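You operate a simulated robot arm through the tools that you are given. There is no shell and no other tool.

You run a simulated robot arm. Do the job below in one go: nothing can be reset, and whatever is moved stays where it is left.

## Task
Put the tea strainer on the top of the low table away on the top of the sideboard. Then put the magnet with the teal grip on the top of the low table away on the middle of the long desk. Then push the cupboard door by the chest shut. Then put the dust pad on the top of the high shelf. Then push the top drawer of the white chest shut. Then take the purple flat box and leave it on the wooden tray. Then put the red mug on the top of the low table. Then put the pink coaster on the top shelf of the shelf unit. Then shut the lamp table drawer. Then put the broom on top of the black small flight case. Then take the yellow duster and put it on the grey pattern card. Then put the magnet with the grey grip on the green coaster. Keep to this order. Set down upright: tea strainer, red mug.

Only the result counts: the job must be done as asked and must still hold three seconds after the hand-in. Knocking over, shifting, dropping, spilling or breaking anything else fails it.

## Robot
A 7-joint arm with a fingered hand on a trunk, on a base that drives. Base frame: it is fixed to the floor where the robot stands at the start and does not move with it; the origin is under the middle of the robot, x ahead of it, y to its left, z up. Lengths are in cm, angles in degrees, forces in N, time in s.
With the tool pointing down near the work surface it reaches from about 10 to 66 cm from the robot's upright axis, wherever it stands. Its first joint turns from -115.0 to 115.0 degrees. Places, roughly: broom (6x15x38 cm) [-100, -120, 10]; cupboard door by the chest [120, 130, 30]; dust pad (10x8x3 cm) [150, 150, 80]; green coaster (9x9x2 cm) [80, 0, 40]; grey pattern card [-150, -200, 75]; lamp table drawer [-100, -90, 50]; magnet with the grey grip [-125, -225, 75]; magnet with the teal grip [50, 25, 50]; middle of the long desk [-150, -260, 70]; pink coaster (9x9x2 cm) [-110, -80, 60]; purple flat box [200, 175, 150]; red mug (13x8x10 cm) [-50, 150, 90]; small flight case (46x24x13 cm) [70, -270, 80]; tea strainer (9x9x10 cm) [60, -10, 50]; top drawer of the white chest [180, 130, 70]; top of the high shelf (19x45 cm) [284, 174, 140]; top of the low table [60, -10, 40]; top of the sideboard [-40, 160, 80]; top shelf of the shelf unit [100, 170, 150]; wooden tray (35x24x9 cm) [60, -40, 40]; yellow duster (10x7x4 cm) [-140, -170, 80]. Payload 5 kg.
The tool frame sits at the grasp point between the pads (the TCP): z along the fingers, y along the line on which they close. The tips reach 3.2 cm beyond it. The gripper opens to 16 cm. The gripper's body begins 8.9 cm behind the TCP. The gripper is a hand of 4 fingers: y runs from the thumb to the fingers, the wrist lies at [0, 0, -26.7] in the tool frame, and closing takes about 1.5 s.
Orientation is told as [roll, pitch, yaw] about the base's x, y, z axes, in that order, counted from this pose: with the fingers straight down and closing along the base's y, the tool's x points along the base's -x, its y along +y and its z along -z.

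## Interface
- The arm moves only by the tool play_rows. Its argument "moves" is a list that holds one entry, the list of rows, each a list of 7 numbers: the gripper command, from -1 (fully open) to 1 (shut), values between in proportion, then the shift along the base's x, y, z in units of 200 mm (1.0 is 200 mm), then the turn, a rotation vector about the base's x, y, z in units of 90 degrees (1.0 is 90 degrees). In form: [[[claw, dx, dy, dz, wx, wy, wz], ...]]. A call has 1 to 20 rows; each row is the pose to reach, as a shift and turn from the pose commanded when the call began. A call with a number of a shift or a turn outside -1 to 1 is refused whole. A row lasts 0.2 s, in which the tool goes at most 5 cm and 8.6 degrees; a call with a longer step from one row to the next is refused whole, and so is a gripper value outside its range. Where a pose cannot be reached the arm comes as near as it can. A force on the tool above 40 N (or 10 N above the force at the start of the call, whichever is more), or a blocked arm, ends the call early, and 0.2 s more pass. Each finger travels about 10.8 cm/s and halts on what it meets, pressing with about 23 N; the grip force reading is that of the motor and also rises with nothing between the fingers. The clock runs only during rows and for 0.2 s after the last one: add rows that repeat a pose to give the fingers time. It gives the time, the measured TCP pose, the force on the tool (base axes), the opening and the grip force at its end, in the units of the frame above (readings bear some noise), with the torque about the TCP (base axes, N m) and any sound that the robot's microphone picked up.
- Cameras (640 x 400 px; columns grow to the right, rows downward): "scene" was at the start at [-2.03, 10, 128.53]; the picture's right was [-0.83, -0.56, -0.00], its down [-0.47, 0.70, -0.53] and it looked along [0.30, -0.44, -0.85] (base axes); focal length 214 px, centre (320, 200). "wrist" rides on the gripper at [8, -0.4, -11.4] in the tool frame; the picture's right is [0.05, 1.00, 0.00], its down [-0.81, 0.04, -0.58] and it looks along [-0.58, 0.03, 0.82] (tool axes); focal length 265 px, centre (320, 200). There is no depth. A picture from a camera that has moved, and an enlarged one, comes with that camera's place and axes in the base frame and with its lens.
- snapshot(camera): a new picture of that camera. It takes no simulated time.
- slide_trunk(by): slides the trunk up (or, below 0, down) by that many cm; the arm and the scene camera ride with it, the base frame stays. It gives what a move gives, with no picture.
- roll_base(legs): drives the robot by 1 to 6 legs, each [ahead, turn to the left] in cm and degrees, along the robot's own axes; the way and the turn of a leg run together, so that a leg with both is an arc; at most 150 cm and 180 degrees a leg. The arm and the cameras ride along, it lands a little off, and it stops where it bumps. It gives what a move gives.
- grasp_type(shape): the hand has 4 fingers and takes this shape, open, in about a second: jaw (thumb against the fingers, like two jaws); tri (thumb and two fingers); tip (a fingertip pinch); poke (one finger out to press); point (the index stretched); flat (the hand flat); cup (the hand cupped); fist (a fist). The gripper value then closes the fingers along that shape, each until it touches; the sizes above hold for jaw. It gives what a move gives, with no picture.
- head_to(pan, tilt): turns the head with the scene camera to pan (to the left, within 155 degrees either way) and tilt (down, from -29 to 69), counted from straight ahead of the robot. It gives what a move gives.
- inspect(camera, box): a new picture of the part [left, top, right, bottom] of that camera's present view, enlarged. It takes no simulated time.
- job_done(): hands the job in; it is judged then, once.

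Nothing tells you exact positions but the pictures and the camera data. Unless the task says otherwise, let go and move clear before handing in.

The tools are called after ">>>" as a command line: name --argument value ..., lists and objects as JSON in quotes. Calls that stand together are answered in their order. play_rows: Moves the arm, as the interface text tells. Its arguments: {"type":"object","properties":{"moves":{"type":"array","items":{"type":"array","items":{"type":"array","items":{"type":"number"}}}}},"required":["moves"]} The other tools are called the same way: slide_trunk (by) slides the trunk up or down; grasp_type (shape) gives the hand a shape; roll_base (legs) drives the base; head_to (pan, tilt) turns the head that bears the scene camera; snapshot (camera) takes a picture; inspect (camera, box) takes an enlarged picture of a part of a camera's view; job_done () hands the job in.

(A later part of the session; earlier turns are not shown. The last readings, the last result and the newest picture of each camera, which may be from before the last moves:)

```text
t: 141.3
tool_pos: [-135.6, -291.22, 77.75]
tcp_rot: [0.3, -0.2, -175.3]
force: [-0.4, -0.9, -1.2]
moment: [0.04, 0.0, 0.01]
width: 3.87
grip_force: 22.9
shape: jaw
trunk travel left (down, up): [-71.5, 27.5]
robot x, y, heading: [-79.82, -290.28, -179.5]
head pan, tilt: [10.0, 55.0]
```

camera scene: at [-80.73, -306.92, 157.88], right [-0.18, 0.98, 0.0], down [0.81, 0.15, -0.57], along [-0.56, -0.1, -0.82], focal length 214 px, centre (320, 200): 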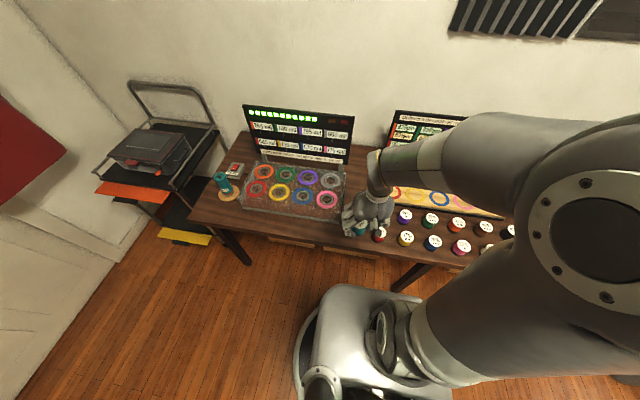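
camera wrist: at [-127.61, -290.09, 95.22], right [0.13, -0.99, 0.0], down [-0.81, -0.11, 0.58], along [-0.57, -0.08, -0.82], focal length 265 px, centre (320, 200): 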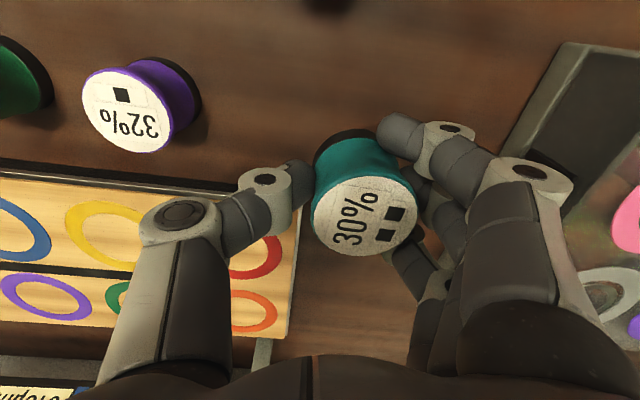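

>>> play_rows --moves '[[[1, 0, 0, -0.025, 0, 0, 0], [1, 0, 0, -0.025, 0, 0, 0]]]'

>>> play_rows --moves '[[[1, 0, 0, -0.02, 0, 0, 0], [1, 0, 0, -0.02, 0, 0, 0]]]'

>>> play_rows --moves '[[[1, 0, 0, -0.015, 0, 0, 0], [1, 0, 0, -0.015, 0, 0, 0]]]'

```text
t: 141.9
tool_pos: [-135.69, -291.13, 77.17]
tcp_rot: [0.2, -0.3, -175.2]
force: [2.4, -0.7, 11.9]
moment: [-0.61, -0.1, 0.08]
width: 3.86
grip_force: 22.8
shape: jaw
trunk travel left (down, up): [-71.5, 27.5]
robot x, y, heading: [-79.45, -290.04, -179.7]
head pan, tilt: [10.0, 55.0]
```

```text
t: 142.4
tool_pos: [-135.77, -291.16, 77.19]
tcp_rot: [0.0, -0.6, -175.2]
force: [7.3, 1.3, 26.8]
moment: [-1.01, -0.54, 0.26]
width: 3.91
grip_force: 23.3
shape: jaw
trunk travel left (down, up): [-71.5, 27.5]
robot x, y, heading: [-79.75, -290.05, -179.8]
head pan, tilt: [10.0, 55.0]
stopped in row 2: the force on the tool passed its limit at 42 N (the readings are from after the stop); the commanded pose is now the measured one
```

```text
t: 142.8
tool_pos: [-135.78, -291.37, 77.28]
tcp_rot: [0.1, -0.7, -175.3]
force: [7.4, 1.4, 26.0]
moment: [-1.11, -0.75, 0.32]
width: 3.88
grip_force: 22.9
shape: jaw
trunk travel left (down, up): [-71.5, 27.5]
robot x, y, heading: [-80.01, -290.05, -179.9]
head pan, tilt: [10.0, 55.0]
stopped in row 1: the force on the tool passed its limit at 43 N (the readings are from after the stop); the commanded pose is now the measured one
```

Contact reached. I relieve the pressure and open.

>>> play_rows --moves '[[[1, 0, 0, 0.02, 0, 0, 0], [1, 0, 0, 0.025, 0, 0, 0]]]'

>>> play_rows --moves '[[[0.4, 0, 0, 0, 0, 0, 0], [0.2, 0, 0, 0, 0, 0, 0], [0, 0, 0, 0, 0, 0, 0], [-0.2, 0, 0, 0, 0, 0, 0], [-0.3, 0, 0, 0, 0, 0, 0], [-0.3, 0, 0, 0, 0, 0, 0]]]'

>>> snapshot --camera "wrist"

```text
t: 143.3
tool_pos: [-135.95, -291.13, 77.44]
tcp_rot: [0.2, -0.5, -175.3]
force: [0.4, 0.3, -1.5]
moment: [0.06, 0.01, -0.05]
width: 3.86
grip_force: 23.0
shape: jaw
trunk travel left (down, up): [-71.5, 27.5]
robot x, y, heading: [-79.8, -289.92, -179.8]
head pan, tilt: [10.0, 55.0]
```

```text
t: 144.8
tool_pos: [-135.91, -291.13, 77.57]
tcp_rot: [0.0, -0.5, -175.3]
force: [-0.8, 0.0, 0.4]
moment: [-0.01, -0.01, 0.0]
width: 10.36
grip_force: 0.1
shape: jaw
trunk travel left (down, up): [-71.5, 27.5]
robot x, y, heading: [-79.89, -290.43, -180.0]
head pan, tilt: [10.0, 55.0]
```

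```text
taken
camera wrist: at [-127.75, -290.09, 88.8], right [0.13, -0.99, 0.0], down [-0.8, -0.11, 0.59], along [-0.58, -0.08, -0.81], focal length 265 px, centre (320, 200)
```

wrist: 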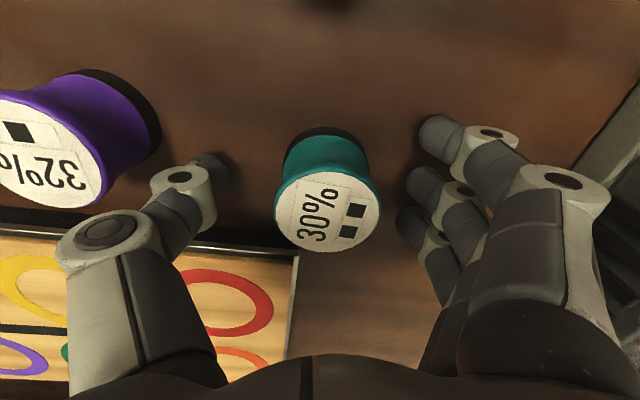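

Released cleanly. I lift away and verify.

>>> play_rows --moves '[[[-0.3, 0, 0, 0.1, 0, 0, 0], [-0.3, 0, 0, 0.3, 0, 0, 0], [-0.3, 0, 0, 0.5, 0, 0, 0], [-0.3, 0, 0, 0.7, 0, 0, 0], [-0.3, 0, 0, 0.9, 0, 0, 0], [-0.3, 0, 0, 1.0, 0, 0, 0]]]'

>>> play_rows --moves '[[[-0.3, 0.2, 0, 0.02, 0, 0, 0], [-0.3, 0.4, 0, 0.04, 0, 0, 0], [-0.3, 0.6, 0, 0.06, 0, 0, 0], [-0.3, 0.8, 0, 0.08, 0, 0, 0], [-0.3, 0.98, 0, 0.1, 0, 0, 0]]]'

>>> snapshot --camera "wrist"

>>> inspect --camera "scene" --box '[300, 140, 500, 265]'

```text
t: 146.2
tool_pos: [-135.91, -291.24, 97.52]
tcp_rot: [0.2, -0.6, -175.3]
force: [0.4, 0.3, 0.7]
moment: [0.0, -0.01, 0.01]
width: 10.36
grip_force: 0.2
shape: jaw
trunk travel left (down, up): [-71.5, 27.5]
robot x, y, heading: [-79.77, -290.3, -179.7]
head pan, tilt: [10.0, 55.0]
```

```text
t: 147.3
tool_pos: [-116.25, -291.3, 99.64]
tcp_rot: [0.1, -0.7, -175.3]
force: [0.3, -0.2, -0.2]
moment: [0.01, 0.01, 0.0]
width: 10.33
grip_force: 0.2
shape: jaw
trunk travel left (down, up): [-71.5, 27.5]
robot x, y, heading: [-79.79, -290.15, -180.0]
head pan, tilt: [10.0, 55.0]
```

```text
taken
camera wrist: at [-108.05, -290.23, 110.78], right [0.13, -0.99, 0.0], down [-0.8, -0.11, 0.59], along [-0.58, -0.08, -0.81], focal length 265 px, centre (320, 200)
```

wrist: 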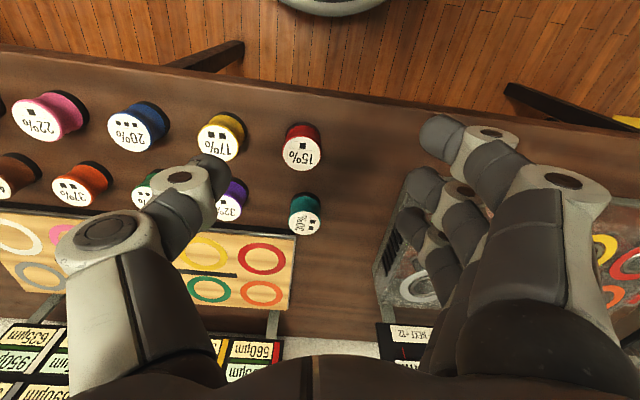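

```text
3.20 times, centred on (400, 202) of scene
camera zoom: at [-80.61, -306.91, 157.88], right [-0.18, 0.98, 0.0], down [0.81, 0.15, -0.57], along [-0.56, -0.1, -0.82], focal length 686 px, centre (64, 192)
```

zoom: 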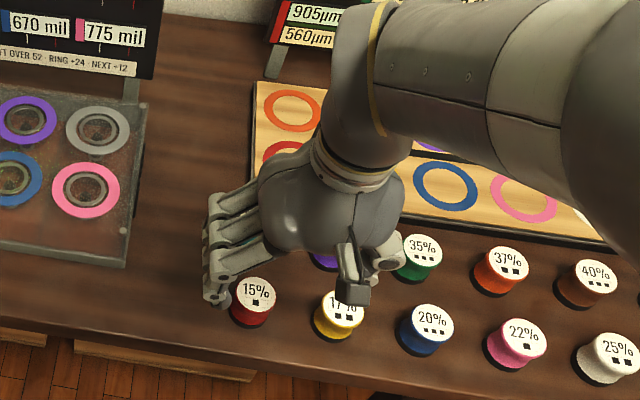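

The teal magnet is in place. Next is the cupboard door by the chest; I drive back across the room toward the rug on the far side of the low table.

>>> roll_base --legs '[[0, -103.5], [150, 0], [56, 0], [0, 9], [150, 0], [25, 0]]'

>>> roll_base --legs '[[0, -85.5]]'

>>> head_to --pan 20 --tilt 35

>>> snapshot --camera "scene"

```text
t: 171.0
tool_pos: [-20.95, 121.95, 99.37]
tcp_rot: [0.1, -0.5, 90.5]
force: [0.6, 0.4, 0.6]
moment: [-0.02, 0.02, -0.03]
width: 10.34
grip_force: 0.0
shape: jaw
trunk travel left (down, up): [-71.5, 27.5]
robot x, y, heading: [-22.02, 85.38, 86.3]
head pan, tilt: [10.0, 55.0]
```

```text
t: 175.1
tool_pos: [14.18, 86.55, 99.31]
tcp_rot: [0.1, -0.5, 4.4]
force: [0.9, 0.7, 0.8]
moment: [-0.03, 0.02, 0.0]
width: 10.35
grip_force: 0.0
shape: jaw
trunk travel left (down, up): [-71.5, 27.5]
robot x, y, heading: [-22.3, 85.18, 0.1]
head pan, tilt: [10.0, 55.0]
```

```text
t: 175.9
tool_pos: [14.19, 86.34, 99.49]
tcp_rot: [0.1, -0.5, 4.2]
force: [1.3, -1.2, -0.7]
moment: [-0.03, -0.01, 0.0]
width: 10.34
grip_force: 0.2
shape: jaw
trunk travel left (down, up): [-71.5, 27.5]
robot x, y, heading: [-22.56, 85.25, -0.2]
head pan, tilt: [20.0, 35.0]
```

```text
taken
camera scene: at [-19.91, 104.19, 160.7], right [0.34, -0.94, 0.0], down [-0.54, -0.2, -0.82], along [0.77, 0.28, -0.57], focal length 214 px, centre (320, 200)
```

scene: 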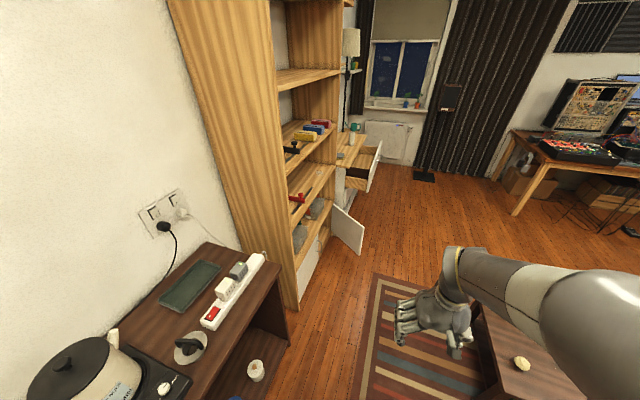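

I see the open door beyond the shelf unit. I drive ahead for a closer look.

>>> roll_base --legs '[[62, 0]]'

>>> head_to --pan 35 --tilt 45

>>> snapshot --camera "scene"

>>> inspect --camera "scene" --box '[200, 100, 440, 300]'

```text
t: 179.4
tool_pos: [75.82, 86.81, 99.46]
tcp_rot: [0.2, -0.6, 4.5]
force: [-0.6, -1.2, 0.4]
moment: [0.04, 0.03, 0.03]
width: 10.35
grip_force: 0.2
shape: jaw
trunk travel left (down, up): [-71.5, 27.5]
robot x, y, heading: [39.25, 85.7, 0.5]
head pan, tilt: [20.0, 35.0]
```

```text
t: 180.2
tool_pos: [75.87, 86.75, 99.43]
tcp_rot: [0.1, -0.5, 4.6]
force: [-0.1, 0.1, -0.5]
moment: [-0.01, -0.01, 0.01]
width: 10.35
grip_force: 0.0
shape: jaw
trunk travel left (down, up): [-71.5, 27.5]
robot x, y, heading: [39.41, 85.67, 0.3]
head pan, tilt: [35.0, 45.0]
```

```text
taken
camera scene: at [40.05, 105.96, 159.23], right [0.58, -0.82, 0.0], down [-0.58, -0.41, -0.71], along [0.58, 0.41, -0.71], focal length 214 px, centre (320, 200)
```

scene: 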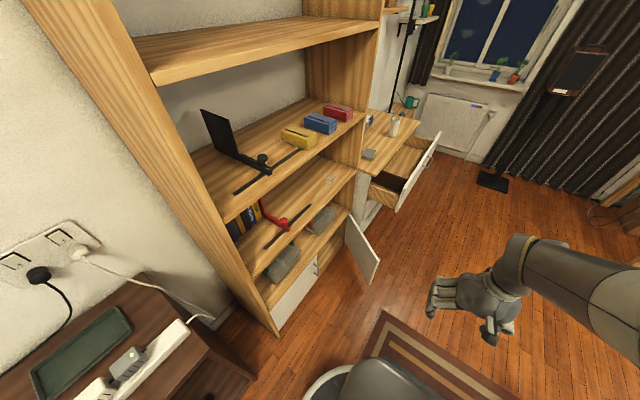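

```text
2.00 times, centred on (320, 200) of scene
camera zoom: at [40.05, 105.96, 159.23], right [0.58, -0.82, 0.0], down [-0.58, -0.41, -0.71], along [0.58, 0.41, -0.71], focal length 429 px, centre (320, 200)
```

zoom: 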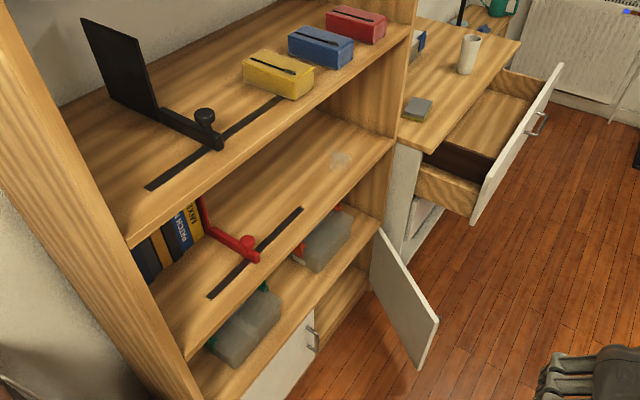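

The door is hinged near (131, 147), free edge near (113, 115), open about 60°. I'll push its outer face from the chest side; first I drive closer and lower the trunk.

>>> roll_base --legs '[[42, 0]]'

>>> slide_trunk --by -30

>>> head_to --pan 40 --tilt 55

>>> snapshot --camera "scene"

>>> snapshot --camera "wrist"

```text
t: 182.7
tool_pos: [117.75, 87.28, 99.45]
tcp_rot: [0.1, -0.5, 5.0]
force: [0.9, 0.2, 0.0]
moment: [0.01, 0.04, 0.01]
width: 10.35
grip_force: 0.0
shape: jaw
trunk travel left (down, up): [-71.5, 27.5]
robot x, y, heading: [81.3, 85.71, 0.8]
head pan, tilt: [35.0, 45.0]
```

```text
t: 185.7
tool_pos: [117.84, 87.34, 69.48]
tcp_rot: [0.1, -0.5, 5.0]
force: [0.0, 0.5, 1.0]
moment: [-0.02, -0.03, 0.01]
width: 10.35
grip_force: 0.2
shape: jaw
trunk travel left (down, up): [-41.5, 57.5]
robot x, y, heading: [81.48, 85.82, 0.4]
head pan, tilt: [35.0, 45.0]
```

```text
t: 186.5
tool_pos: [117.85, 87.44, 69.53]
tcp_rot: [0.1, -0.5, 5.0]
force: [-0.3, 0.2, -0.3]
moment: [-0.02, 0.04, 0.01]
width: 10.33
grip_force: 0.0
shape: jaw
trunk travel left (down, up): [-41.5, 57.5]
robot x, y, heading: [81.31, 85.76, 0.3]
head pan, tilt: [40.0, 55.0]
```

```text
taken
camera scene: at [80.73, 106.24, 127.89], right [0.65, -0.76, 0.0], down [-0.62, -0.53, -0.57], along [0.44, 0.37, -0.82], focal length 214 px, centre (320, 200)
```

scene: 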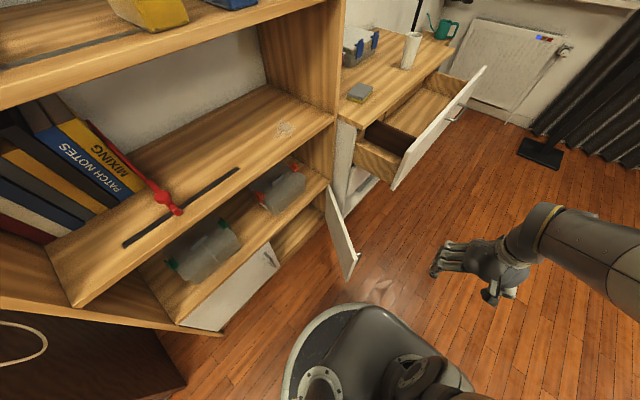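

```text
taken
camera wrist: at [109.75, 86.24, 80.76], right [-0.14, 0.99, 0.0], down [0.8, 0.11, 0.59], along [0.58, 0.08, -0.81], focal length 265 px, centre (320, 200)
```

wrist: 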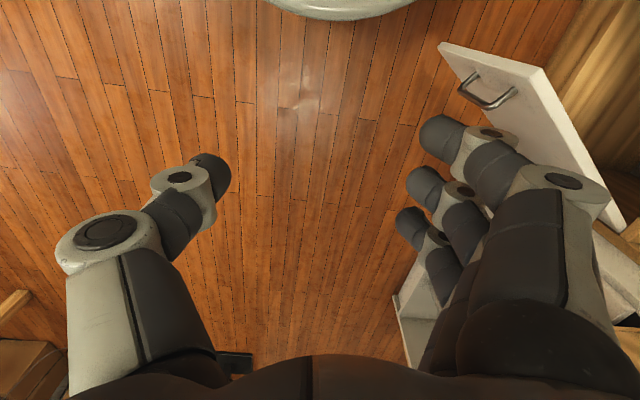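

The door face, handle (near z≈28) and hinge are consistent in both views. I turn left 45°, edge a bit closer, and close the hand for pushing.

>>> roll_base --legs '[[0, 45], [7, 0]]'

>>> play_rows --moves '[[[1, 0, 0, 0, 0, 0, 0], [1, 0, 0, 0, 0, 0, 0.0], [1, 0, 0, 0, 0, 0, 0.08], [1, 0, 0, 0, 0, 0, 0.16], [1, 0, 0, 0, 0, 0, 0.24]]]'

>>> snapshot --camera "wrist"

>>> head_to --pan 0 --tilt 55

>>> snapshot --camera "scene"

```text
t: 189.5
tool_pos: [110.94, 117.67, 69.5]
tcp_rot: [0.1, -0.4, 49.8]
force: [-0.1, -1.0, -0.6]
moment: [0.04, 0.02, -0.02]
width: 10.38
grip_force: 0.0
shape: jaw
trunk travel left (down, up): [-41.5, 57.5]
robot x, y, heading: [86.15, 90.81, 45.6]
head pan, tilt: [40.0, 55.0]
```

```text
t: 190.7
tool_pos: [111.11, 117.71, 69.5]
tcp_rot: [0.1, -0.5, 71.6]
force: [0.1, -0.5, 0.1]
moment: [0.0, 0.0, -0.03]
width: 0.0
grip_force: 23.0
shape: jaw
trunk travel left (down, up): [-41.5, 57.5]
robot x, y, heading: [86.28, 90.72, 45.4]
head pan, tilt: [40.0, 55.0]
```

```text
taken
camera wrist: at [108.94, 109.87, 80.76], right [-0.96, 0.27, 0.0], down [0.22, 0.78, 0.58], along [0.16, 0.56, -0.81], focal length 265 px, centre (320, 200)
```

wrist: 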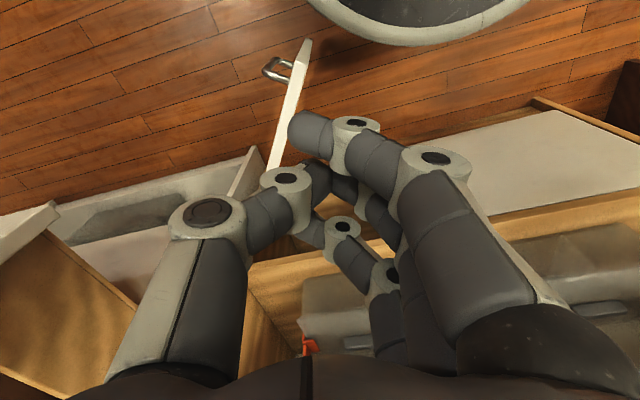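

```text
t: 191.8
tool_pos: [111.06, 117.64, 69.51]
tcp_rot: [0.1, -0.5, 71.4]
force: [-0.2, 0.2, 0.4]
moment: [0.01, 0.0, -0.02]
width: 0.0
grip_force: 23.1
shape: jaw
trunk travel left (down, up): [-41.5, 57.5]
robot x, y, heading: [86.44, 91.0, 45.6]
head pan, tilt: [0.0, 55.0]
```

```text
taken
camera scene: at [76.05, 102.84, 127.88], right [0.71, -0.7, 0.0], down [-0.57, -0.58, -0.57], along [0.4, 0.41, -0.82], focal length 214 px, centre (320, 200)
```

scene: 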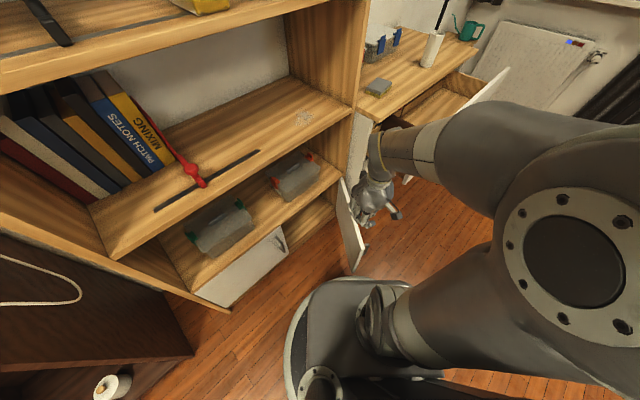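

Hand is closed. I move it over to the chest side of the door and then lower the trunk so the fingers come down beside the door's outer face.

>>> play_rows --moves '[[[1, 0.2, 0.0, 0, 0, 0, 0], [1, 0.4, 0.0, 0, 0, 0, 0], [1, 0.57, 0.03, 0, 0, 0, 0], [1, 0.57, 0.03, 0, 0, 0, 0]]]'

>>> snapshot --camera "wrist"

>>> inspect --camera "scene" --box '[260, 80, 500, 280]'

```text
t: 192.8
tool_pos: [122.48, 118.31, 69.52]
tcp_rot: [0.1, -0.6, 71.4]
force: [-0.5, 0.5, 0.0]
moment: [0.01, 0.02, 0.01]
width: 0.01
grip_force: 22.7
shape: jaw
trunk travel left (down, up): [-41.5, 57.5]
robot x, y, heading: [86.11, 91.11, 45.8]
head pan, tilt: [0.0, 55.0]
```

```text
taken
camera wrist: at [120.37, 110.46, 80.82], right [-0.96, 0.27, 0.0], down [0.22, 0.78, 0.59], along [0.16, 0.56, -0.81], focal length 265 px, centre (320, 200)
```

wrist: 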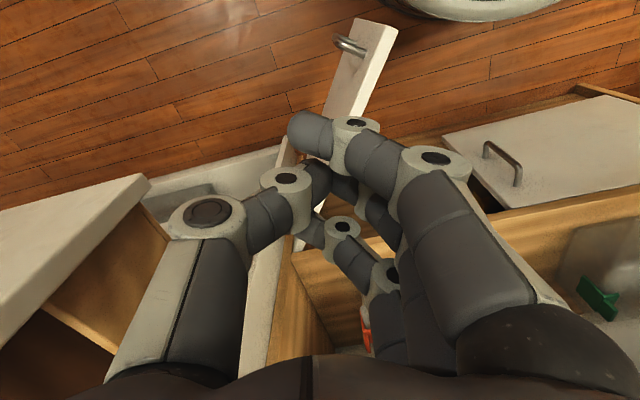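

```text
2.00 times, centred on (380, 180) of scene
camera zoom: at [76.08, 102.84, 127.88], right [0.71, -0.7, 0.0], down [-0.57, -0.58, -0.57], along [0.4, 0.41, -0.82], focal length 429 px, centre (200, 240)
```

zoom: 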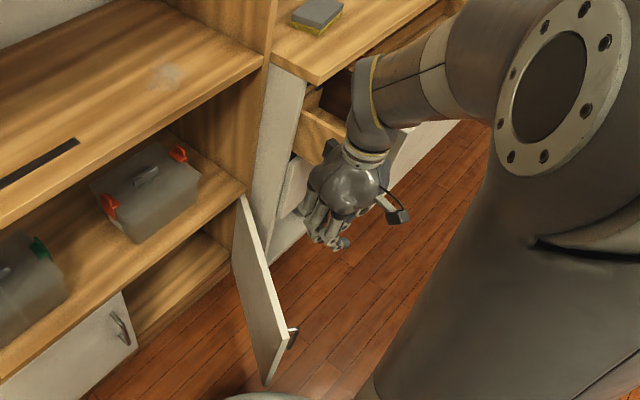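

Drawer edge is well clear (x≈139). I lower the trunk 20 cm and then the hand beside the door.

>>> slide_trunk --by -20

>>> play_rows --moves '[[[1, 0, 0, -0.15, 0, 0, 0], [1, 0, 0, -0.3, 0, 0, 0], [1, 0, 0, -0.45, 0, 0, 0], [1, 0, 0, -0.6, 0, 0, 0]]]'

>>> snapshot --camera "wrist"

>>> inspect --camera "scene" --box '[260, 80, 500, 280]'

```text
t: 195.0
tool_pos: [122.53, 118.25, 49.59]
tcp_rot: [0.1, -0.4, 71.4]
force: [0.1, -0.4, 0.3]
moment: [0.03, 0.0, -0.04]
width: 0.0
grip_force: 22.8
shape: jaw
trunk travel left (down, up): [-21.5, 77.5]
robot x, y, heading: [86.43, 90.65, 45.3]
head pan, tilt: [0.0, 55.0]
```

```text
t: 196.0
tool_pos: [122.41, 118.05, 37.47]
tcp_rot: [0.1, -0.6, 71.4]
force: [0.1, 0.3, 0.5]
moment: [0.01, -0.01, -0.03]
width: 0.0
grip_force: 22.9
shape: jaw
trunk travel left (down, up): [-21.5, 77.5]
robot x, y, heading: [86.34, 91.12, 45.6]
head pan, tilt: [0.0, 55.0]
```

```text
taken
camera wrist: at [120.33, 110.33, 48.73], right [-0.96, 0.27, 0.0], down [0.22, 0.78, 0.59], along [0.16, 0.56, -0.81], focal length 265 px, centre (320, 200)
```

wrist: 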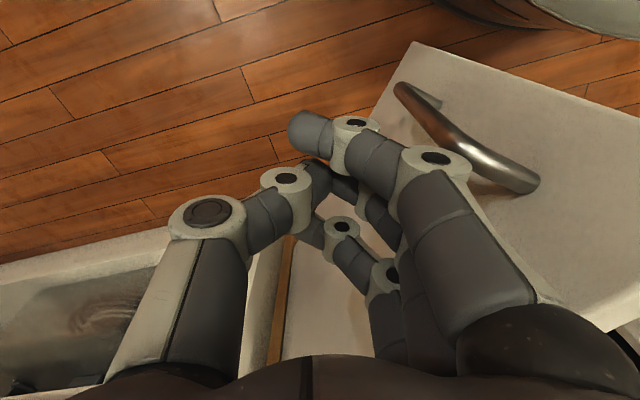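

```text
2.00 times, centred on (380, 180) of scene
camera zoom: at [76.03, 102.82, 107.89], right [0.71, -0.7, 0.0], down [-0.57, -0.58, -0.57], along [0.4, 0.41, -0.82], focal length 429 px, centre (200, 240)
```

zoom: 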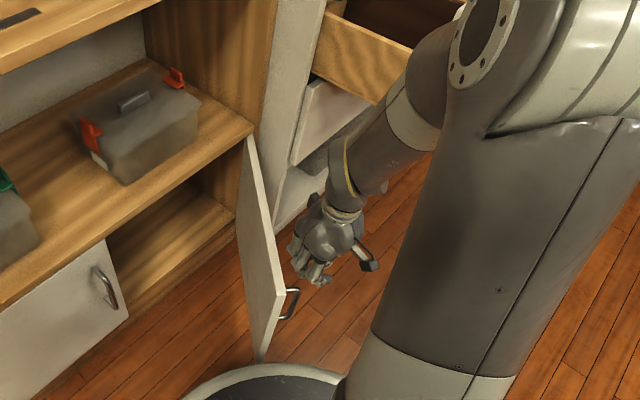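

The closed hand is beside the outer face. I sweep it along the door's arc to swing it toward closing.

>>> play_rows --moves '[[[1, -0.05, 0.07, 0, 0, 0, 0], [1, -0.095, 0.145, 0, 0, 0, 0], [1, -0.145, 0.235, 0, 0, 0, 0], [1, -0.195, 0.325, 0, 0, 0, 0], [1, -0.27, 0.375, 0, 0, 0, 0], [1, -0.34, 0.425, 0, 0, 0, 0], [1, -0.4, 0.475, 0, 0, 0, 0], [1, -0.46, 0.53, 0, 0, 0, 0], [1, -0.515, 0.59, 0, 0, 0, 0], [1, -0.57, 0.655, 0, 0, 0, 0], [1, -0.62, 0.725, 0, 0, 0, 0], [1, -0.665, 0.7975, 0, 0, 0, 0], [1, -0.7, 0.86, 0, 0, 0, 0], [1, -0.725, 0.92, 0, 0, 0, 0], [1, -0.76, 1.0, 0, 0, 0, 0]]]'

>>> snapshot --camera "scene"

>>> snapshot --camera "wrist"

```text
t: 199.2
tool_pos: [107.41, 138.23, 37.5]
tcp_rot: [0.0, -0.5, 71.3]
force: [-0.4, 0.2, 0.0]
moment: [0.03, 0.03, -0.01]
width: 0.0
grip_force: 23.1
shape: jaw
trunk travel left (down, up): [-21.5, 77.5]
robot x, y, heading: [86.02, 90.67, 45.4]
head pan, tilt: [0.0, 55.0]
```

```text
taken
camera scene: at [76.06, 102.83, 107.88], right [0.71, -0.7, 0.0], down [-0.57, -0.58, -0.57], along [0.4, 0.41, -0.82], focal length 214 px, centre (320, 200)
```

scene: 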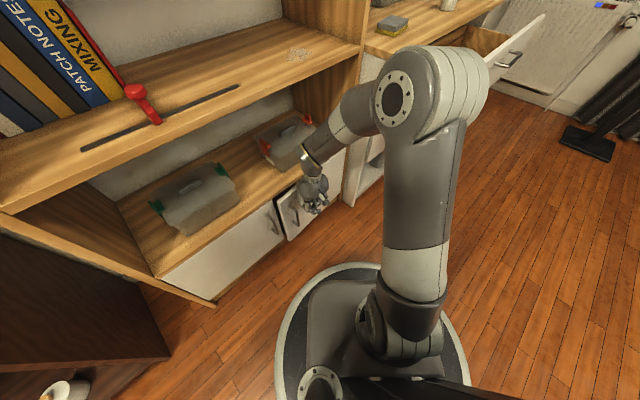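

```text
taken
camera wrist: at [105.13, 130.44, 48.77], right [-0.96, 0.27, 0.0], down [0.22, 0.78, 0.58], along [0.16, 0.56, -0.81], focal length 265 px, centre (320, 200)
```

wrist: 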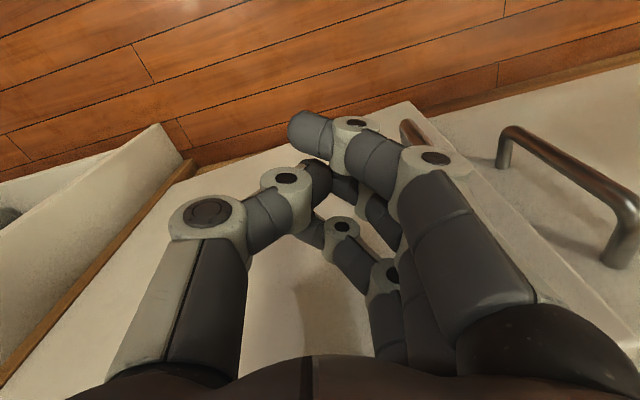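

The door is nearly shut. I push on gently in +y until it closes.

>>> play_rows --moves '[[[1, -0.02, 0.05, 0, 0, 0, 0], [1, -0.04, 0.1, 0, 0, 0, 0], [1, -0.05, 0.15, 0, 0, 0, 0], [1, -0.06, 0.2, 0, 0, 0, 0], [1, -0.06, 0.25, 0, 0, 0, 0]]]'

>>> inspect --camera "scene" --box '[200, 100, 400, 260]'

>>> snapshot --camera "wrist"

```text
t: 200.3
tool_pos: [106.18, 141.76, 37.32]
tcp_rot: [0.0, 0.3, 71.2]
force: [-0.3, -12.7, 5.5]
moment: [1.25, 0.06, 0.36]
width: 0.0
grip_force: 23.3
shape: jaw
trunk travel left (down, up): [-21.5, 77.5]
robot x, y, heading: [86.38, 90.71, 45.2]
head pan, tilt: [0.0, 55.0]
stopped in row 5: the force on the tool passed its limit at 57 N (the readings are from after the stop); the commanded pose is now the measured one
```

```text
2.50 times, centred on (300, 180) of scene
camera zoom: at [76.03, 102.73, 107.9], right [0.71, -0.7, 0.0], down [-0.58, -0.58, -0.57], along [0.4, 0.41, -0.82], focal length 536 px, centre (370, 250)
```

zoom: 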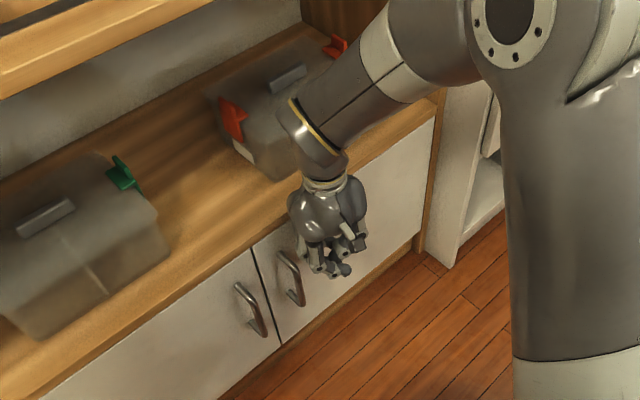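

```text
taken
camera wrist: at [103.96, 134.18, 48.7], right [-0.96, 0.27, 0.0], down [0.22, 0.79, 0.57], along [0.16, 0.55, -0.82], focal length 265 px, centre (320, 200)
```

wrist: 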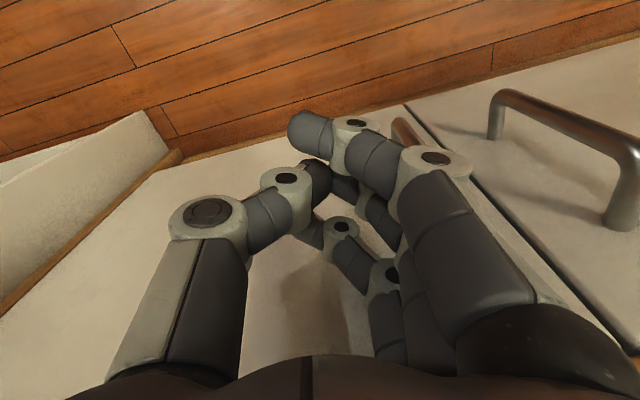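

The door is flush with its neighbour. I back the hand away and verify.

>>> play_rows --moves '[[[1, 0, -0.1, 0, 0, 0, 0], [1, 0, -0.25, 0, 0, 0, 0], [1, 0, -0.45, 0, 0, 0, 0], [1, 0, -0.65, 0.1, 0, 0, 0], [1, 0, -0.85, 0.3, 0, 0, 0], [1, 0, -0.85, 0.5, 0, 0, 0], [1, 0, -0.85, 0.7, 0, 0, 0]]]'

>>> inspect --camera "scene" --box '[150, 60, 450, 260]'

>>> snapshot --camera "wrist"

```text
refused: row 5 steps farther than a row can; nothing moved
```

```text
2.00 times, centred on (300, 160) of scene
camera zoom: at [76.03, 102.73, 107.9], right [0.71, -0.7, 0.0], down [-0.58, -0.58, -0.57], along [0.4, 0.41, -0.82], focal length 429 px, centre (360, 280)
```

zoom: 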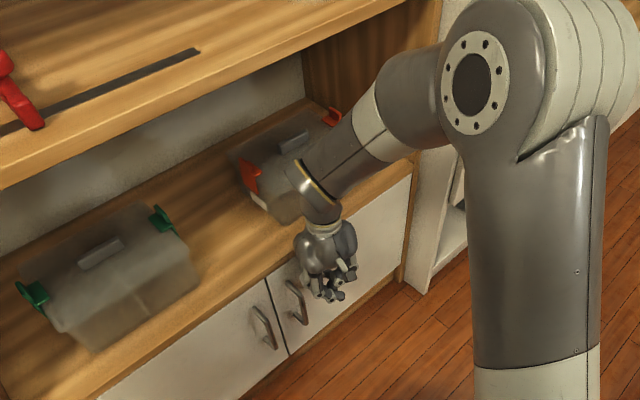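

```text
taken
camera wrist: at [103.96, 134.18, 48.7], right [-0.96, 0.27, 0.0], down [0.22, 0.79, 0.57], along [0.16, 0.55, -0.82], focal length 265 px, centre (320, 200)
```

wrist: 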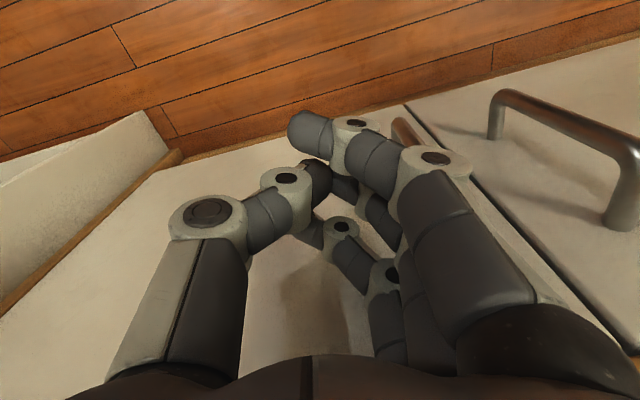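

>>> play_rows --moves '[[[1, 0.02, -0.08, 0, 0, 0, 0], [1, 0.04, -0.2, 0, 0, 0, 0], [1, 0.06, -0.4, 0, 0, 0, 0], [1, 0.06, -0.6, 0.1, 0, 0, 0], [1, 0.06, -0.75, 0.25, 0, 0, 0], [1, 0.06, -0.85, 0.45, 0, 0, 0], [1, 0.06, -0.85, 0.65, 0, 0, 0]]]'

>>> inspect --camera "scene" --box '[150, 60, 450, 260]'

>>> snapshot --camera "wrist"

```text
t: 201.9
tool_pos: [107.26, 124.88, 50.42]
tcp_rot: [0.1, 0.3, 71.2]
force: [0.4, -0.5, -0.5]
moment: [0.01, 0.0, 0.01]
width: 0.01
grip_force: 23.1
shape: jaw
trunk travel left (down, up): [-21.5, 77.5]
robot x, y, heading: [86.44, 90.64, 45.4]
head pan, tilt: [0.0, 55.0]
```

```text
2.00 times, centred on (300, 160) of scene
camera zoom: at [76.07, 102.85, 107.87], right [0.71, -0.7, 0.0], down [-0.58, -0.58, -0.57], along [0.4, 0.41, -0.82], focal length 429 px, centre (360, 280)
```

zoom: 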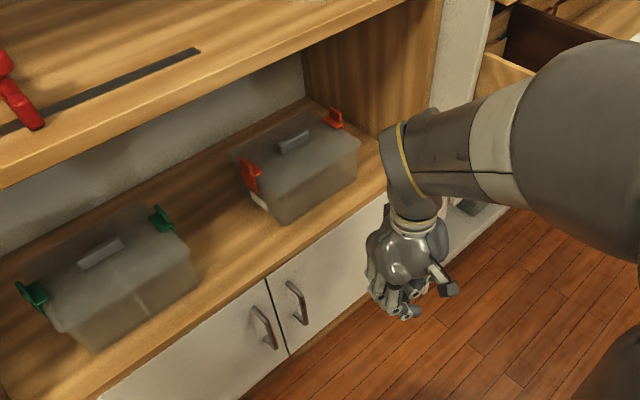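

```text
taken
camera wrist: at [105.16, 117.22, 61.73], right [-0.96, 0.27, 0.0], down [0.22, 0.79, 0.57], along [0.15, 0.55, -0.82], focal length 265 px, centre (320, 200)
```

wrist: 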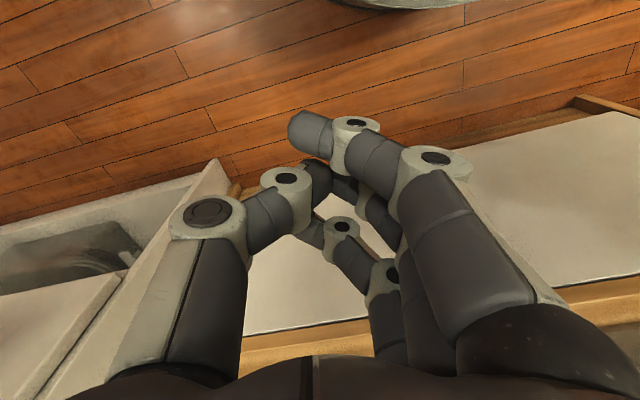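

The cupboard door is shut. Next the dust pad on the chest top; I raise the trunk and look at the chest and wall shelves.

>>> slide_trunk --by 40

>>> head_to --pan -25 --tilt 25

>>> snapshot --camera "scene"

```text
t: 205.7
tool_pos: [107.4, 124.83, 90.41]
tcp_rot: [0.0, 0.1, 71.3]
force: [-0.4, 0.3, 0.0]
moment: [0.02, 0.0, 0.05]
width: 0.0
grip_force: 23.3
shape: jaw
trunk travel left (down, up): [-61.5, 37.5]
robot x, y, heading: [86.34, 90.93, 45.3]
head pan, tilt: [0.0, 55.0]
```

```text
t: 206.7
tool_pos: [107.21, 124.93, 90.36]
tcp_rot: [0.0, 0.3, 71.2]
force: [-0.4, 0.7, 0.7]
moment: [-0.01, 0.0, 0.0]
width: 0.0
grip_force: 22.8
shape: jaw
trunk travel left (down, up): [-61.5, 37.5]
robot x, y, heading: [86.03, 90.62, 45.6]
head pan, tilt: [-25.0, 25.0]
```

```text
taken
camera scene: at [79.62, 100.91, 152.27], right [0.35, -0.94, 0.0], down [-0.4, -0.15, -0.91], along [0.85, 0.32, -0.42], focal length 214 px, centre (320, 200)
```

scene: 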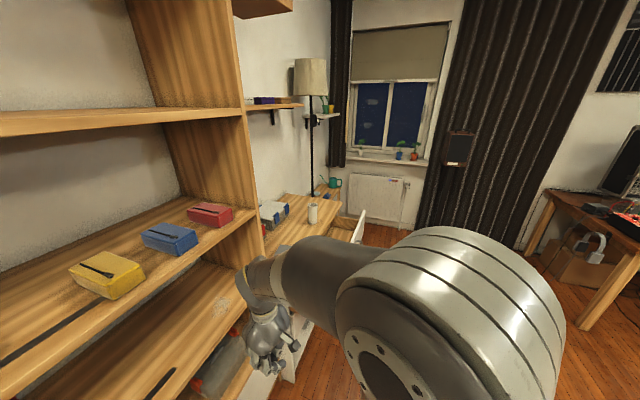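

The arm blocks part of the view, so I check the robot's own base size first, to know how close I can stand to the open drawer.

>>> head_to --pan -10 --tilt 69

>>> snapshot --camera "scene"

>>> snapshot --camera "wrist"

```text
t: 207.8
tool_pos: [107.24, 124.89, 90.38]
tcp_rot: [0.0, 0.2, 71.2]
force: [0.2, 0.0, -0.2]
moment: [-0.03, 0.01, -0.03]
width: 0.03
grip_force: 22.9
shape: jaw
trunk travel left (down, up): [-61.5, 37.5]
robot x, y, heading: [86.25, 90.77, 45.3]
head pan, tilt: [-10.0, 68.8]
```

```text
taken
camera scene: at [75.55, 100.93, 146.34], right [0.58, -0.82, 0.0], down [-0.76, -0.54, -0.36], along [0.3, 0.21, -0.93], focal length 214 px, centre (320, 200)
```

scene: 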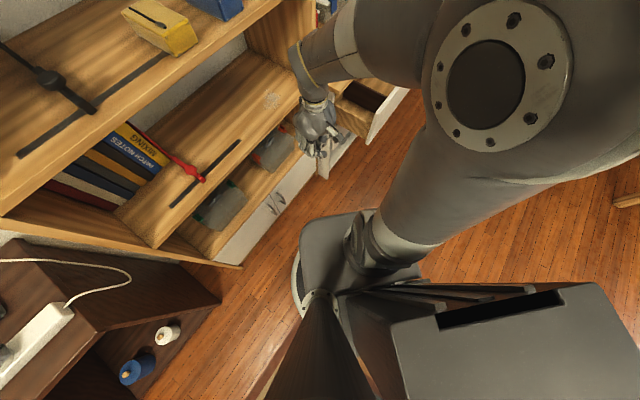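

```text
taken
camera wrist: at [105.18, 117.22, 101.72], right [-0.96, 0.27, 0.0], down [0.22, 0.79, 0.57], along [0.16, 0.55, -0.82], focal length 265 px, centre (320, 200)
```

wrist: 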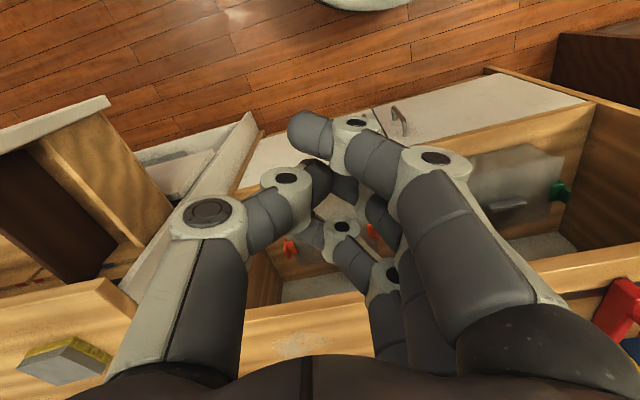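

The base is about 31 cm in radius, so I'll stand near (107, 108), clear of drawer and cupboard, to reach the dust pad near (155, 149). I tuck the arm first, opening the hand.

>>> play_rows --moves '[[[1, 0.04, -0.1, 0.05, 0, 0, -0.06], [1, 0.08, -0.2, 0.1, 0, 0, -0.12], [0, 0.12, -0.3, 0.2, 0, 0, -0.18], [-0.5, 0.16, -0.4, 0.25, 0, 0, -0.24], [-0.7, 0.18, -0.46, 0.3, 0, 0, -0.29], [-0.7, 0.18, -0.46, 0.3, 0, 0, -0.29]]]'

>>> roll_base --legs '[[0, -6], [27, 0]]'

>>> head_to --pan 5 --tilt 50

>>> snapshot --camera "scene"

>>> snapshot --camera "wrist"

```text
t: 209.2
tool_pos: [111.04, 115.69, 96.44]
tcp_rot: [0.0, 0.1, 45.1]
force: [1.1, -0.1, 0.1]
moment: [0.0, 0.0, -0.03]
width: 13.57
grip_force: 0.1
shape: jaw
trunk travel left (down, up): [-61.5, 37.5]
robot x, y, heading: [86.26, 90.93, 45.4]
head pan, tilt: [-10.0, 68.8]
```

```text
t: 211.6
tool_pos: [134.22, 130.04, 96.4]
tcp_rot: [0.0, 0.1, 39.0]
force: [0.7, 0.9, -0.2]
moment: [0.01, 0.02, -0.02]
width: 13.57
grip_force: 0.1
shape: jaw
trunk travel left (down, up): [-61.5, 37.5]
robot x, y, heading: [106.77, 107.71, 39.2]
head pan, tilt: [-10.0, 68.8]
```

```text
t: 212.4
tool_pos: [134.27, 129.94, 96.39]
tcp_rot: [0.1, 0.2, 39.0]
force: [0.4, -0.3, 0.2]
moment: [-0.01, -0.03, 0.0]
width: 13.6
grip_force: 0.0
shape: jaw
trunk travel left (down, up): [-61.5, 37.5]
robot x, y, heading: [107.12, 107.79, 39.4]
head pan, tilt: [5.0, 50.0]
```

```text
taken
camera scene: at [98.11, 121.71, 148.53], right [0.7, -0.72, 0.0], down [-0.55, -0.54, -0.64], along [0.46, 0.45, -0.77], focal length 214 px, centre (320, 200)
```

scene: 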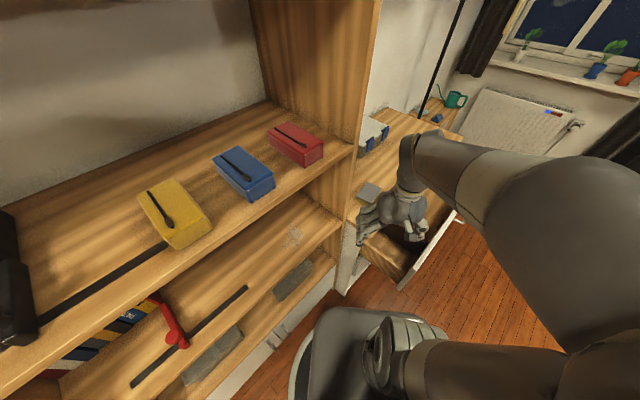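

```text
taken
camera wrist: at [128.34, 124.71, 107.78], right [-0.67, 0.74, 0.0], down [0.61, 0.55, 0.57], along [0.43, 0.38, -0.82], focal length 265 px, centre (320, 200)
```

wrist: 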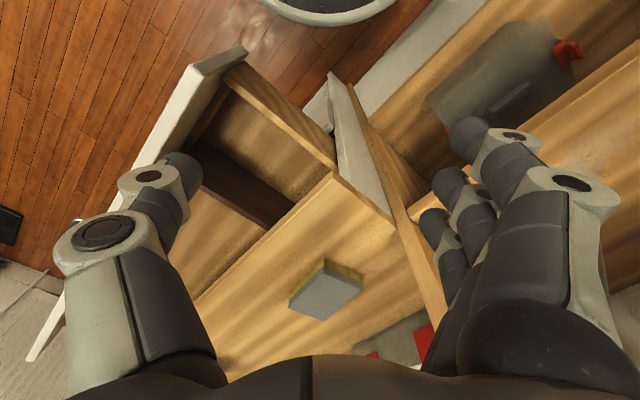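

The pad is in view at about (155.5, 150.5). I zoom in for its orientation.

>>> inspect --camera "wrist" --box '[250, 230, 400, 350]'

```text
3.33 times, centred on (325, 290) of wrist
camera zoom: at [128.34, 124.71, 107.78], right [-0.67, 0.74, 0.0], down [0.61, 0.55, 0.57], along [0.43, 0.38, -0.82], focal length 885 px, centre (303, -100)
```

zoom: 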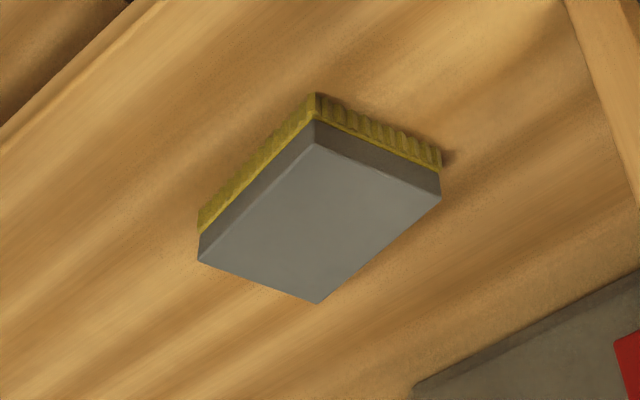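

The pad lies with its long side nearly along x (about 9°), centre (156.2, 150.5). I move above it, turning the hand so it closes across the 8 cm side.

>>> play_rows --moves '[[[-0.5, 0.12, 0.11, 0, 0, 0, -0.055], [-0.5, 0.25, 0.23, 0, 0, 0, -0.11], [-0.5, 0.38, 0.35, 0, 0, 0, -0.165], [-0.5, 0.51, 0.47, 0, 0, 0, -0.22], [-0.5, 0.63, 0.58, 0, 0, 0, -0.275], [-0.5, 0.75, 0.7, 0, 0, 0, -0.33]]]'

>>> snapshot --camera "wrist"

```text
t: 213.8
tool_pos: [149.3, 143.92, 96.39]
tcp_rot: [0.0, 0.1, 9.2]
force: [0.7, -0.1, -1.0]
moment: [0.01, 0.01, -0.01]
width: 12.03
grip_force: 0.1
shape: jaw
trunk travel left (down, up): [-61.5, 37.5]
robot x, y, heading: [107.0, 107.92, 39.3]
head pan, tilt: [5.0, 50.0]
```

```text
taken
camera wrist: at [141.58, 142.36, 107.77], right [-0.21, 0.98, 0.0], down [0.8, 0.17, 0.57], along [0.56, 0.12, -0.82], focal length 265 px, centre (320, 200)
```

wrist: 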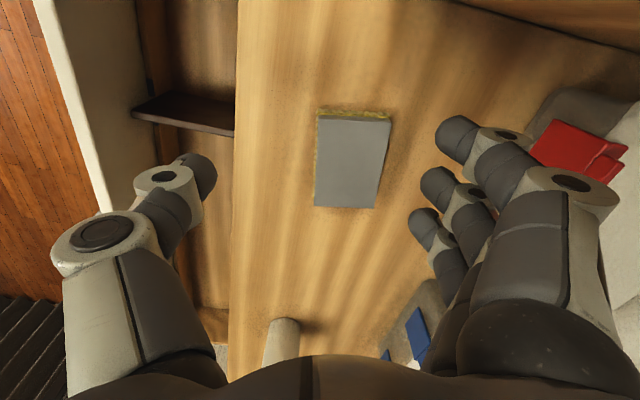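

Closer view gives pad centre (154.0, 148.5), top z≈81.7. I move over it and descend partway.

>>> play_rows --moves '[[[-0.5, 0.12, 0.11, -0.05, 0, 0, 0], [-0.5, 0.235, 0.23, -0.15, 0, 0, 0], [-0.5, 0.235, 0.23, -0.3, 0, 0, 0], [-0.5, 0.235, 0.23, -0.45, 0, 0, 0], [-0.5, 0.235, 0.23, -0.5, 0, 0, 0]]]'

>>> snapshot --camera "wrist"

```text
t: 215.1
tool_pos: [153.99, 148.7, 86.34]
tcp_rot: [0.0, 0.2, 9.2]
force: [-0.1, -0.3, 0.0]
moment: [-0.03, 0.01, 0.0]
width: 12.01
grip_force: 0.1
shape: jaw
trunk travel left (down, up): [-61.5, 37.5]
robot x, y, heading: [106.87, 107.72, 39.5]
head pan, tilt: [5.0, 50.0]
```

```text
taken
camera wrist: at [146.22, 146.98, 97.69], right [-0.21, 0.98, 0.0], down [0.8, 0.17, 0.57], along [0.56, 0.12, -0.82], focal length 265 px, centre (320, 200)
```

wrist: 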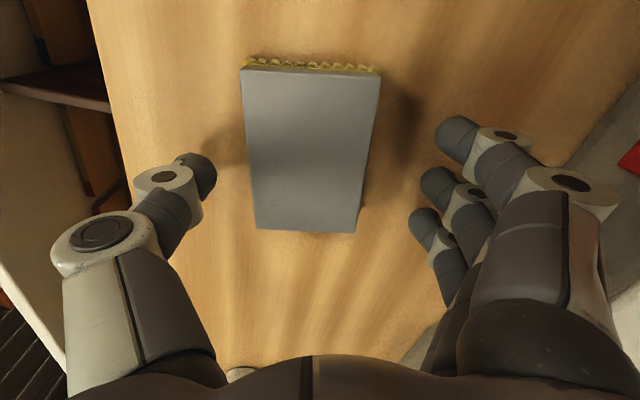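

>>> play_rows --moves '[[[-0.5, -0.01, -0.04, -0.05, 0, 0, 0], [-0.5, -0.01, -0.04, -0.11, 0, 0, 0], [-0.5, -0.01, -0.04, -0.13, 0, 0, 0]]]'

>>> play_rows --moves '[[[-0.5, 0, 0, -0.02, 0, 0, 0], [-0.5, 0, 0, -0.02, 0, 0, 0]]]'

```text
t: 215.7
tool_pos: [153.88, 148.25, 85.26]
tcp_rot: [0.6, -0.6, 9.3]
force: [-3.1, -1.4, 20.8]
moment: [0.33, 0.51, 0.04]
width: 11.91
grip_force: 0.1
shape: jaw
trunk travel left (down, up): [-61.5, 37.5]
robot x, y, heading: [106.84, 107.75, 39.4]
head pan, tilt: [5.0, 50.0]
stopped in row 3: the force on the tool passed its limit at 47 N (the readings are from after the stop); the commanded pose is now the measured one
```

```text
t: 216.1
tool_pos: [154.0, 148.25, 85.1]
tcp_rot: [0.7, -0.8, 9.3]
force: [-3.8, -1.5, 18.0]
moment: [0.01, 0.55, -0.01]
width: 11.9
grip_force: 0.2
shape: jaw
trunk travel left (down, up): [-61.5, 37.5]
robot x, y, heading: [106.96, 108.09, 39.4]
head pan, tilt: [5.0, 50.0]
stopped in row 1: the force on the tool passed its limit at 44 N (the readings are from after the stop); the commanded pose is now the measured one
```

Fingertips touched the chest top. I raise half a centimetre and close on the pad.

>>> play_rows --moves '[[[-0.5, 0, 0, 0.03, 0, 0, 0], [-0.2, 0, 0, 0.03, 0, 0, 0], [0.2, 0, 0, 0.03, 0, 0, 0], [1, 0, 0, 0.03, 0, 0, 0], [1, 0, 0, 0.03, 0, 0, 0], [1, 0, 0, 0.03, 0, 0, 0], [1, 0, 0, 0.03, 0, 0, 0]]]'

>>> snapshot --camera "wrist"

```text
t: 217.7
tool_pos: [154.13, 148.38, 85.47]
tcp_rot: [0.6, -0.6, 9.3]
force: [0.4, -0.2, -0.5]
moment: [0.0, 0.01, -0.04]
width: 6.41
grip_force: 22.9
shape: jaw
trunk travel left (down, up): [-61.5, 37.5]
robot x, y, heading: [107.39, 107.72, 39.1]
head pan, tilt: [5.0, 50.0]
```

```text
taken
camera wrist: at [146.17, 146.51, 96.77], right [-0.21, 0.98, 0.01], down [0.79, 0.17, 0.59], along [0.57, 0.13, -0.81], focal length 265 px, centre (320, 200)
```

wrist: 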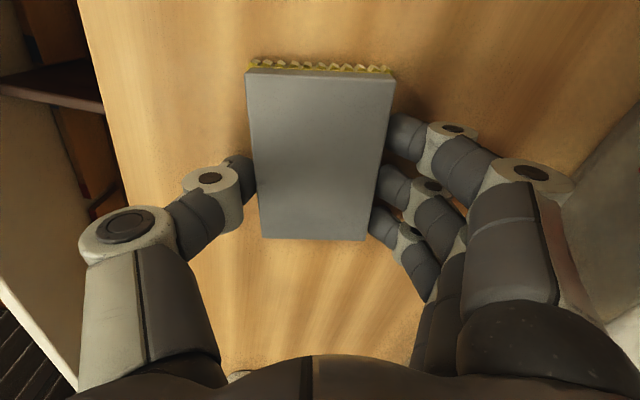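

>>> play_rows --moves '[[[1, 0, 0, 0.05, 0, 0, 0], [1, 0, 0, 0.15, 0, 0, 0], [1, 0, 0, 0.3, 0, 0, 0], [1, 0, 0, 0.5, 0, 0, 0], [1, 0, 0, 0.7, 0, 0, 0]]]'

>>> snapshot --camera "wrist"

```text
t: 218.9
tool_pos: [154.08, 148.41, 99.61]
tcp_rot: [0.7, -0.6, 9.3]
force: [0.2, 0.3, 0.1]
moment: [-0.01, -0.04, -0.04]
width: 6.42
grip_force: 23.2
shape: jaw
trunk travel left (down, up): [-61.5, 37.5]
robot x, y, heading: [106.87, 107.63, 39.5]
head pan, tilt: [5.0, 50.0]
```

```text
taken
camera wrist: at [146.18, 146.55, 110.91], right [-0.21, 0.98, 0.01], down [0.79, 0.17, 0.59], along [0.57, 0.13, -0.81], focal length 265 px, centre (320, 200)
```

wrist: 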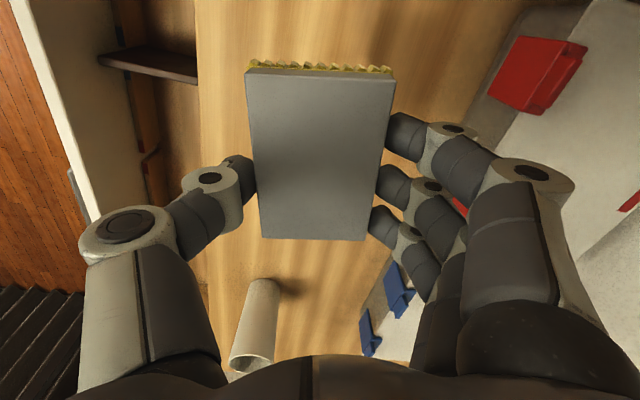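

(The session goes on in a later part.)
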